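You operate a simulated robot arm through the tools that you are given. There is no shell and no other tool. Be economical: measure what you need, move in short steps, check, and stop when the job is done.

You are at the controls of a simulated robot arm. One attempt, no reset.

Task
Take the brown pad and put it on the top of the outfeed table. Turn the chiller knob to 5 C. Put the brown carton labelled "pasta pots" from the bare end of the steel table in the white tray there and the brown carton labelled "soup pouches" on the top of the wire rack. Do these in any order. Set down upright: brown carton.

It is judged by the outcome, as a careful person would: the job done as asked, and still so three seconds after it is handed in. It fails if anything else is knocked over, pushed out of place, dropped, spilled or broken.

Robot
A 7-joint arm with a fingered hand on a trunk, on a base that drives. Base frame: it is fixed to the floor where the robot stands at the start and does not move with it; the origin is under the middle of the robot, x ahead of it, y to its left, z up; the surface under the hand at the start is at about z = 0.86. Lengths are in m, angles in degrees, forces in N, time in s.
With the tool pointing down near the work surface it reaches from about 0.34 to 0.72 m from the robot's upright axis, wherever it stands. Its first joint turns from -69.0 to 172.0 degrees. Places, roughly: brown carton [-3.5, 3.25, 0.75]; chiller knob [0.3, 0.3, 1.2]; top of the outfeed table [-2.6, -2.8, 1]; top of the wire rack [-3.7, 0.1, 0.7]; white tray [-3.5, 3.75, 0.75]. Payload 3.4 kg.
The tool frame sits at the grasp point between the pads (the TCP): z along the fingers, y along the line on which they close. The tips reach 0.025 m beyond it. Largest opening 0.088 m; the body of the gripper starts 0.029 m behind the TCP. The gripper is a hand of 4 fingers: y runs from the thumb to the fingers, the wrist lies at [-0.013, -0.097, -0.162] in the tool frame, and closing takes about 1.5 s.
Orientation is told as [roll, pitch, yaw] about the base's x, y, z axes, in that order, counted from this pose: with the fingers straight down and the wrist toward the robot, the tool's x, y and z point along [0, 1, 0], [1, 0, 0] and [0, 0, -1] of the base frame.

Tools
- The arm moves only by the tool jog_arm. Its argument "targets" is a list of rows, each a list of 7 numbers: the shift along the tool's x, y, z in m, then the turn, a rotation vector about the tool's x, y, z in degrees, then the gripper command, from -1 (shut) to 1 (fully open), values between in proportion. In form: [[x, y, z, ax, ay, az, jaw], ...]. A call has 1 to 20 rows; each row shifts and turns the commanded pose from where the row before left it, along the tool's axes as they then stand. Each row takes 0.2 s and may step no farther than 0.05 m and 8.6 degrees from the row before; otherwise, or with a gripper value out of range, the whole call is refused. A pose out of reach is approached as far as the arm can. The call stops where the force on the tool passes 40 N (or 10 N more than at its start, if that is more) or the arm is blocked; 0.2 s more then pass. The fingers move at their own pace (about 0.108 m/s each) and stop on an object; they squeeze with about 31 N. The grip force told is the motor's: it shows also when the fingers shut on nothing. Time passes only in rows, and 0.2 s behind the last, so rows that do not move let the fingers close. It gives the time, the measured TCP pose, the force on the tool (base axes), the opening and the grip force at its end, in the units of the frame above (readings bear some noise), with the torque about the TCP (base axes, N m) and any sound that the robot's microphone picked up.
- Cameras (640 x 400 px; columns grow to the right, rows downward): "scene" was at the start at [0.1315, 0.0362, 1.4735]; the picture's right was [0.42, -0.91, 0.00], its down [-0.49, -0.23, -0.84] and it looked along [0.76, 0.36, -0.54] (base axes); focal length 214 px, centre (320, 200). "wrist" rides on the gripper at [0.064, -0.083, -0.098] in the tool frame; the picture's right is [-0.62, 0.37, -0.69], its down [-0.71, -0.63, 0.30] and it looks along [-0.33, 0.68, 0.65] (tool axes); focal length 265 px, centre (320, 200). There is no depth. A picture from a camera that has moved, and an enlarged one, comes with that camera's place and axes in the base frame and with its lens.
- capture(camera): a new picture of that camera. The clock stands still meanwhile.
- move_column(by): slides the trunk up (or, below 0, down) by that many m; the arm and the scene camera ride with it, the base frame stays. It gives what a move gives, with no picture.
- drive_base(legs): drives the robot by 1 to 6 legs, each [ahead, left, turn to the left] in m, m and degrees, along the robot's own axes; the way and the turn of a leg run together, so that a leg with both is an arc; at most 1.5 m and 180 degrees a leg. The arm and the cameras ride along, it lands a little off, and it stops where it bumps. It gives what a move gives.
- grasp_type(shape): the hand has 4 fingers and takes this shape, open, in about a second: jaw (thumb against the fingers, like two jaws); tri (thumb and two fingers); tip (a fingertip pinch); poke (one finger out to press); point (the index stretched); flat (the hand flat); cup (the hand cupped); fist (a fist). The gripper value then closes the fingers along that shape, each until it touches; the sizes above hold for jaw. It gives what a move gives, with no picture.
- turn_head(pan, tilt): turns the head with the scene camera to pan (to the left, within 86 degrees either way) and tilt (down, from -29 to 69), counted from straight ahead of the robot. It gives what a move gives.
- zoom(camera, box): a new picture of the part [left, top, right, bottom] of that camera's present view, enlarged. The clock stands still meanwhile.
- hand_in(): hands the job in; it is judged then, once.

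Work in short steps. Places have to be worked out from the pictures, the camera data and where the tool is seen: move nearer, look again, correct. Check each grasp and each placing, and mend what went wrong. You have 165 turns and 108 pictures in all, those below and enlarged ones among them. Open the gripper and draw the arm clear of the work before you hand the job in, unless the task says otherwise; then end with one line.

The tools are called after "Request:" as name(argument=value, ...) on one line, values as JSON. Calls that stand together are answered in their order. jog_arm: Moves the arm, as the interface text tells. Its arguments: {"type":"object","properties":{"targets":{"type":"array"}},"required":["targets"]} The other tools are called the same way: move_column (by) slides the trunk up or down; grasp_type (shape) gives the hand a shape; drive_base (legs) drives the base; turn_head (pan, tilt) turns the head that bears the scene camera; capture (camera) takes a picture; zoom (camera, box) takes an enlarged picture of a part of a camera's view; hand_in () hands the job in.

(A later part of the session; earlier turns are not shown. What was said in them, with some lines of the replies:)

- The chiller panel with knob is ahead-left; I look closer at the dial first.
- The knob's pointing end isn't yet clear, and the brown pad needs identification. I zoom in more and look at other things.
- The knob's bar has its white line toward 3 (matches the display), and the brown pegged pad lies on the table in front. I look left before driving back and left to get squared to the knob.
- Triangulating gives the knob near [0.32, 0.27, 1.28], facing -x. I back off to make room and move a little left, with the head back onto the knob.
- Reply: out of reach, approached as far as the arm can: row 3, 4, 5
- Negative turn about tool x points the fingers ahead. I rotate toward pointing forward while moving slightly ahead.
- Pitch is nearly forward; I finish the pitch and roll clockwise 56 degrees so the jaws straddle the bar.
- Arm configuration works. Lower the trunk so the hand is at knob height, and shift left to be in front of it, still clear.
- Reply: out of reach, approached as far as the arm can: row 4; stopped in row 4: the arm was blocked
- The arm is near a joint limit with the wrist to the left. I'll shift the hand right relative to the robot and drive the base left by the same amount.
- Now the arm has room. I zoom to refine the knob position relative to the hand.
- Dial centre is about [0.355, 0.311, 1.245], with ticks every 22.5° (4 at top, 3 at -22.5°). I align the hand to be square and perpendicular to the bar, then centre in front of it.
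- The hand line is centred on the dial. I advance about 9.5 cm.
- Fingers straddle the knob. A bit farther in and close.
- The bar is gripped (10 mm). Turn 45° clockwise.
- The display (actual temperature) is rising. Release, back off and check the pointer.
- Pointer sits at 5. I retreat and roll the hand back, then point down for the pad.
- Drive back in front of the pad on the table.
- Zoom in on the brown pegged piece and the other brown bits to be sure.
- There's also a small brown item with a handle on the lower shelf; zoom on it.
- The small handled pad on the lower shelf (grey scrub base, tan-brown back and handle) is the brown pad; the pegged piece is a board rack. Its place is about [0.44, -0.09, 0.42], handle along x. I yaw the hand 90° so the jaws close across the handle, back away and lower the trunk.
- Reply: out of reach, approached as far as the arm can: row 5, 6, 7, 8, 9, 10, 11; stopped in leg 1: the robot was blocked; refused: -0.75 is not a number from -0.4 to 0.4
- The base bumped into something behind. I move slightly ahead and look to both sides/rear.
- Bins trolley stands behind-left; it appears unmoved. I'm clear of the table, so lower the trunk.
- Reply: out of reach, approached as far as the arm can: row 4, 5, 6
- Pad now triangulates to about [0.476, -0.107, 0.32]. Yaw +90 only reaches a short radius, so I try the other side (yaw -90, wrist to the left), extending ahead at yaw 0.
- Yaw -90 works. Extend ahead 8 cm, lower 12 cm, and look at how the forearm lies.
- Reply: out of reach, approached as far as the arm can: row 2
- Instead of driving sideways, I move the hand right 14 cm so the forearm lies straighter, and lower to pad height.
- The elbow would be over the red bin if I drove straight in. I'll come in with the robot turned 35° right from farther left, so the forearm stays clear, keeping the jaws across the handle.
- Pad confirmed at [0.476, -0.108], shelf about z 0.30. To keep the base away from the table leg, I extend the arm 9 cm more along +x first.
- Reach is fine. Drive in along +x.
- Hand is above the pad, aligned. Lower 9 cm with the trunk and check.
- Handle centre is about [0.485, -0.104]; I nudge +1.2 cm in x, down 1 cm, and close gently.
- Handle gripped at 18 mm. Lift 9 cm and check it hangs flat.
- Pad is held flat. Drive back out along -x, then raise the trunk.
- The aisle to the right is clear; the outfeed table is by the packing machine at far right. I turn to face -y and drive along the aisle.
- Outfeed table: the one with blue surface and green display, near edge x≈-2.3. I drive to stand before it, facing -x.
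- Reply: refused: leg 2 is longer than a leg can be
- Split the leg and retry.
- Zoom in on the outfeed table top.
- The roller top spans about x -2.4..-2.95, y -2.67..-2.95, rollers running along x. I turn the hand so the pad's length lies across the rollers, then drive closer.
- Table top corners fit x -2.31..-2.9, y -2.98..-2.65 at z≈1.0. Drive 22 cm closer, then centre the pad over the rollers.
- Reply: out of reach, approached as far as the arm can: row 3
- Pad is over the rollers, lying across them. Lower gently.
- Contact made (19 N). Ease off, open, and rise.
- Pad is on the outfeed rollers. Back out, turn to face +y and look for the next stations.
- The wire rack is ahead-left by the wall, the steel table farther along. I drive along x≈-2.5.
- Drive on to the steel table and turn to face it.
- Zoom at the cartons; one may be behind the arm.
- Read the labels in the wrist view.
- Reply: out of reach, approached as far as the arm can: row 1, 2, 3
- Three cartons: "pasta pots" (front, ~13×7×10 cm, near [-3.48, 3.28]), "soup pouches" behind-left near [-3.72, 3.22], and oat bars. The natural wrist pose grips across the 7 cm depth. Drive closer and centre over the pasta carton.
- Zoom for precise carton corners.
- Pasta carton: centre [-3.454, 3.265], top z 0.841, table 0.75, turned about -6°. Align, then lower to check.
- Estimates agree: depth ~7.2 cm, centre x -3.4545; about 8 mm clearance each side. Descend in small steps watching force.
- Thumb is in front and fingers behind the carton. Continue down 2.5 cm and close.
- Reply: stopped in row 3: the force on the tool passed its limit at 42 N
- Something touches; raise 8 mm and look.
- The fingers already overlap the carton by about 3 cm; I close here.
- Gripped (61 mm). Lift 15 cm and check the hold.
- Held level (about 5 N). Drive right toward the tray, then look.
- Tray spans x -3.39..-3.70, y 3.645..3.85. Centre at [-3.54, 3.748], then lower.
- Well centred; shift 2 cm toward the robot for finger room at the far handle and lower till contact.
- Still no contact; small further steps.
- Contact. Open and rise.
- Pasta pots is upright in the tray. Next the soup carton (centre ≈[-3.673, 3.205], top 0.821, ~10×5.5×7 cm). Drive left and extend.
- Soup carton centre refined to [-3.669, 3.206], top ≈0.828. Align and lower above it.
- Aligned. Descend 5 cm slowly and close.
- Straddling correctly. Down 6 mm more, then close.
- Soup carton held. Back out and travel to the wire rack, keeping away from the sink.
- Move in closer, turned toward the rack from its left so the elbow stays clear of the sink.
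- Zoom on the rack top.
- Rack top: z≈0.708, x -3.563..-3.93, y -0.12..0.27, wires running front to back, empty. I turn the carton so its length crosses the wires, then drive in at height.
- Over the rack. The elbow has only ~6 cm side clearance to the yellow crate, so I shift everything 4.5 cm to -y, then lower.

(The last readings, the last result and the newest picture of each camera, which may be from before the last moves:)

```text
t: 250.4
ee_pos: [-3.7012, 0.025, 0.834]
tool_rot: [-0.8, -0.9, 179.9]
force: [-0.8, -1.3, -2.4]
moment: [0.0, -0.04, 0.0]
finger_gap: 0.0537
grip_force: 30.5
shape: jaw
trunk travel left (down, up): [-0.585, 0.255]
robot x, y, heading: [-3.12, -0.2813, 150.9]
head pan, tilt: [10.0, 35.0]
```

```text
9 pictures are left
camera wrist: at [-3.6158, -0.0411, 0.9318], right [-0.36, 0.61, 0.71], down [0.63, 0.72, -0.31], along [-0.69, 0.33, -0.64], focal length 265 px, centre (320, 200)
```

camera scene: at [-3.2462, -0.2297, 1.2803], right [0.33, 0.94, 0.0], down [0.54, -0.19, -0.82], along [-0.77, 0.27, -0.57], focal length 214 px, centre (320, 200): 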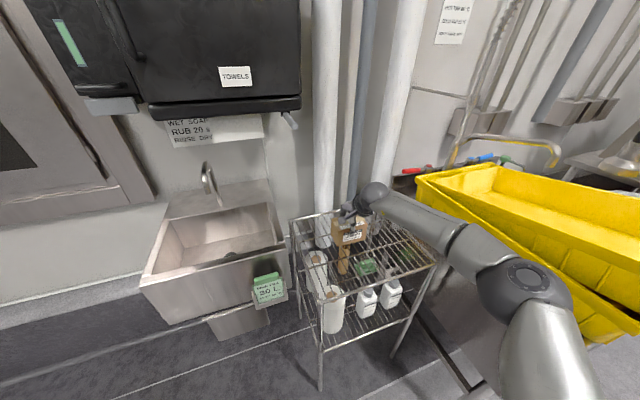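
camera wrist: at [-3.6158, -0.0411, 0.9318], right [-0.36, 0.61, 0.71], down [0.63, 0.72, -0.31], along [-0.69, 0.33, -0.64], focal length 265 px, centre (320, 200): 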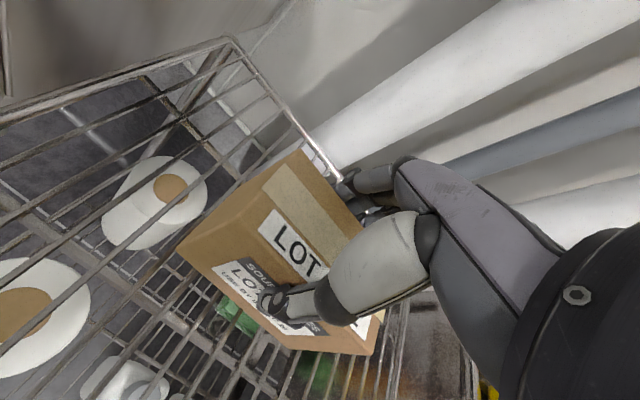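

Carton is above the wires with clearance. Lower stepwise to contact.

Request:
jog_arm(targets=[[0, 0, 0.015, 0, 0, 0, -1], [0, 0, 0.012, 0, 0, 0, -1], [0, 0, 0.008, 0, 0, 0, -1], [0, 0, 0.005, 0, 0, 0, -1]])

```text
t: 251.4
ee_pos: [-3.7009, 0.0247, 0.8025]
tool_rot: [-0.9, -1.8, 179.8]
force: [-3.5, 2.0, 27.9]
moment: [0.09, 0.0, 0.01]
finger_gap: 0.0535
grip_force: 31.3
shape: jaw
trunk travel left (down, up): [-0.585, 0.255]
robot x, y, heading: [-3.1197, -0.2872, 150.7]
head pan, tilt: [10.0, 35.0]
```

Contact at 28 N; ease up 7 mm and check before release.

Request:
jog_arm(targets=[[0, 0, -0.007, 0, 0, 0, -1]])

Request:
zoom(camera="scene", box=[290, 180, 440, 310])

```text
t: 251.8
ee_pos: [-3.7007, 0.0243, 0.803]
tool_rot: [-0.9, -1.1, 180.0]
force: [-6.3, 2.8, 17.8]
moment: [0.1, 0.2, -0.01]
finger_gap: 0.0533
grip_force: 31.0
shape: jaw
trunk travel left (down, up): [-0.585, 0.255]
robot x, y, heading: [-3.1209, -0.287, 150.8]
head pan, tilt: [10.0, 35.0]
```

```text
3.08 times, centred on (365, 245) of scene
camera zoom: at [-3.2438, -0.2309, 1.2805], right [0.33, 0.94, 0.0], down [0.54, -0.19, -0.82], along [-0.77, 0.27, -0.57], focal length 660 px, centre (182, 62)
```

zoom: 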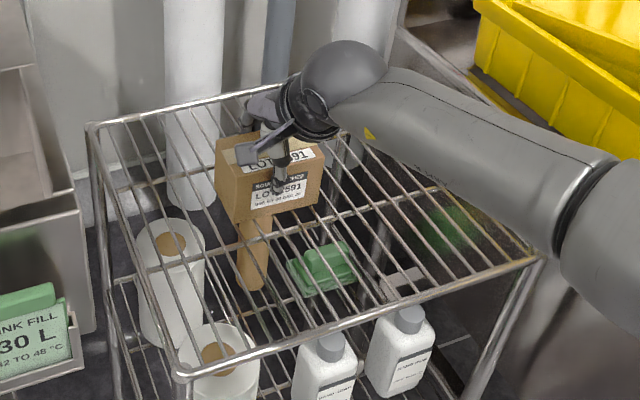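

The carton stands flat on the wires. Relieve the press a touch, open, and rise.

Request:
jog_arm(targets=[[0, 0, -0.003, 0, 0, 0, -1], [0, 0, 0, 0, 0, 0, -0.2], [0, 0, 0, 0, 0, 0, 0.3], [0, 0, 0, 0, 0, 0, 1], [0, 0, 0, 0, 0, 0, 1], [0, 0, 0, 0, 0, 0, 1], [0, 0, -0.02, 0, 0, 0, 1], [0, 0, -0.03, 0, 0, 0, 1], [0, 0, -0.03, 0, 0, 0, 1]])

Request:
move_column(by=0.2)

Request:
drive_base(legs=[[-0.4, 0, 0]])

Request:
capture(camera="scene")

Request:
zoom(camera="scene", box=[270, 170, 400, 320])

```text
t: 253.8
ee_pos: [-3.7002, 0.0234, 0.8854]
tool_rot: [-0.7, -0.9, 179.9]
force: [-0.7, -0.9, -0.4]
moment: [0.0, -0.02, 0.02]
finger_gap: 0.0877
grip_force: 0.0
shape: jaw
trunk travel left (down, up): [-0.585, 0.255]
robot x, y, heading: [-3.1165, -0.2799, 150.7]
head pan, tilt: [10.0, 35.0]
```

```text
t: 256.0
ee_pos: [-3.7017, 0.024, 1.0839]
tool_rot: [-0.7, -1.0, 179.9]
force: [-0.2, -0.5, 0.3]
moment: [0.0, 0.0, 0.0]
finger_gap: 0.0878
grip_force: 0.0
shape: jaw
trunk travel left (down, up): [-0.785, 0.055]
robot x, y, heading: [-3.1183, -0.2829, 150.6]
head pan, tilt: [10.0, 35.0]
```

```text
t: 258.5
ee_pos: [-3.3492, -0.172, 1.0854]
tool_rot: [-0.6, -0.9, 179.7]
force: [-0.2, 0.3, 0.0]
moment: [-0.02, -0.01, 0.01]
finger_gap: 0.0878
grip_force: 0.1
shape: jaw
trunk travel left (down, up): [-0.785, 0.055]
robot x, y, heading: [-2.7689, -0.4808, 150.6]
head pan, tilt: [10.0, 35.0]
```

```text
7 pictures are left
camera scene: at [-2.8955, -0.4272, 1.4803], right [0.33, 0.94, 0.0], down [0.54, -0.19, -0.82], along [-0.77, 0.27, -0.57], focal length 214 px, centre (320, 200)
```

scene: 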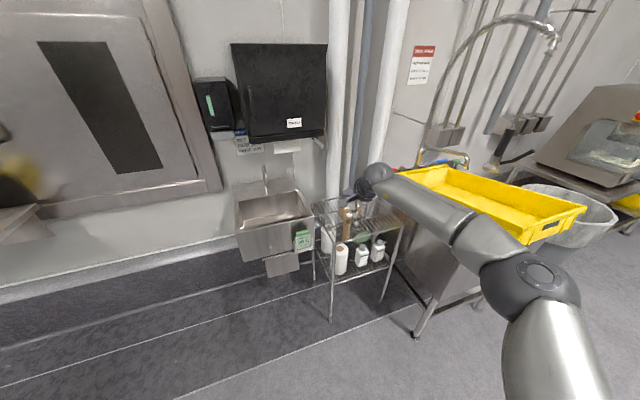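

```text
2.67 times, centred on (335, 245) of scene
camera zoom: at [-2.8955, -0.4272, 1.4803], right [0.33, 0.94, 0.0], down [0.54, -0.19, -0.82], along [-0.77, 0.27, -0.57], focal length 572 px, centre (280, 80)
```

zoom: 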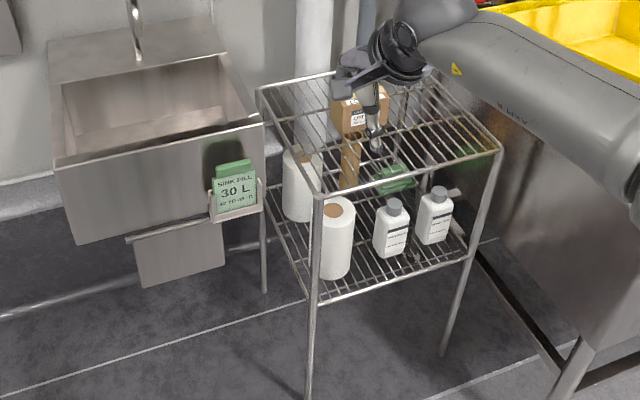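

Confirm the carton with the wrist camera.

Request:
capture(camera="wrist")

Request:
drive_base(legs=[[-0.3, 0, 0], [0, 0, -150]])

Request:
turn_head(pan=15, tilt=5)

Request:
capture(camera="scene")

```text
5 pictures are left
camera wrist: at [-3.2645, -0.238, 1.182], right [-0.35, 0.61, 0.71], down [0.63, 0.72, -0.31], along [-0.69, 0.34, -0.64], focal length 265 px, centre (320, 200)
```

wrist: 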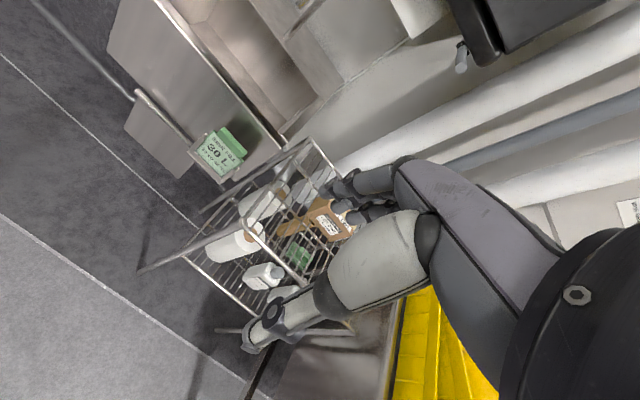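

```text
t: 266.7
ee_pos: [-1.855, -0.5964, 1.0859]
tool_rot: [-0.7, -1.0, 30.4]
force: [0.1, -0.1, 0.7]
moment: [-0.01, -0.01, -0.01]
finger_gap: 0.0875
grip_force: 0.2
shape: jaw
trunk travel left (down, up): [-0.785, 0.055]
robot x, y, heading: [-2.511, -0.6313, 1.1]
head pan, tilt: [10.0, 35.0]
```

```text
t: 267.6
ee_pos: [-1.8539, -0.5951, 1.0839]
tool_rot: [-0.7, -0.8, 30.5]
force: [0.3, 0.4, 0.5]
moment: [0.04, 0.02, 0.01]
finger_gap: 0.0876
grip_force: 0.1
shape: jaw
trunk travel left (down, up): [-0.785, 0.055]
robot x, y, heading: [-2.5075, -0.6258, 1.1]
head pan, tilt: [15.0, 5.0]
```

```text
4 pictures are left
camera scene: at [-2.3715, -0.6021, 1.5284], right [0.28, -0.96, 0.0], down [-0.08, -0.02, -1.0], along [0.96, 0.28, -0.09], focal length 214 px, centre (320, 200)
```

scene: 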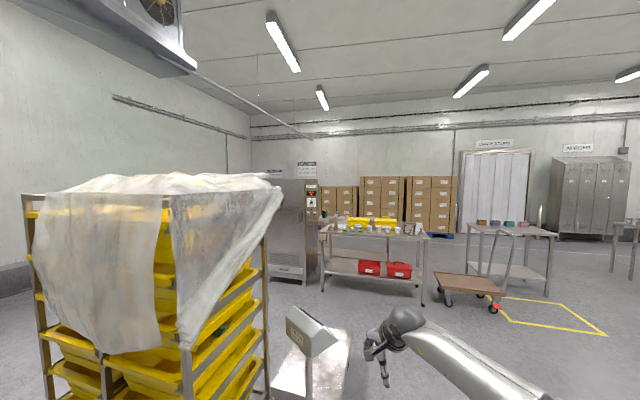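

Carton stands on the rack. Zoom in on the chiller display and dial.

Request:
zoom(camera="scene", box=[298, 178, 326, 214])

```text
11.11 times, centred on (312, 196) of scene
camera zoom: at [-2.3715, -0.6021, 1.5284], right [0.28, -0.96, 0.0], down [-0.08, -0.02, -1.0], along [0.96, 0.28, -0.09], focal length 2383 px, centre (409, 244)
```

zoom: 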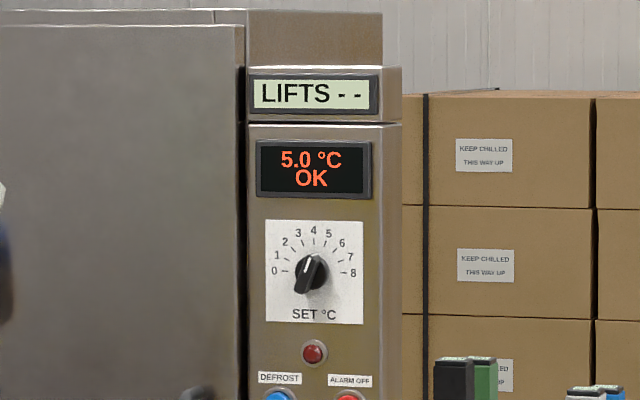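

The display reads 5.0 °C with the dial at 5. Everything is placed, and the hand is open and clear, so I hand in.

Request:
hand_in()

```text
The job is handed in.
```

I handed the job in with all four parts done; the result of the judging isn't shown to me. The brown pad is on the outfeed table's roller top and the chiller display reads 5.0 °C. The "pasta pots" carton is upright in the white tray, and the "soup pouches" carton is upright on the top of the wire rack. Early on, the base bumped something behind it, probably the wheeled platform scale, and stopped; I saw nothing knocked over, but I couldn't tell whether the scale shifted.
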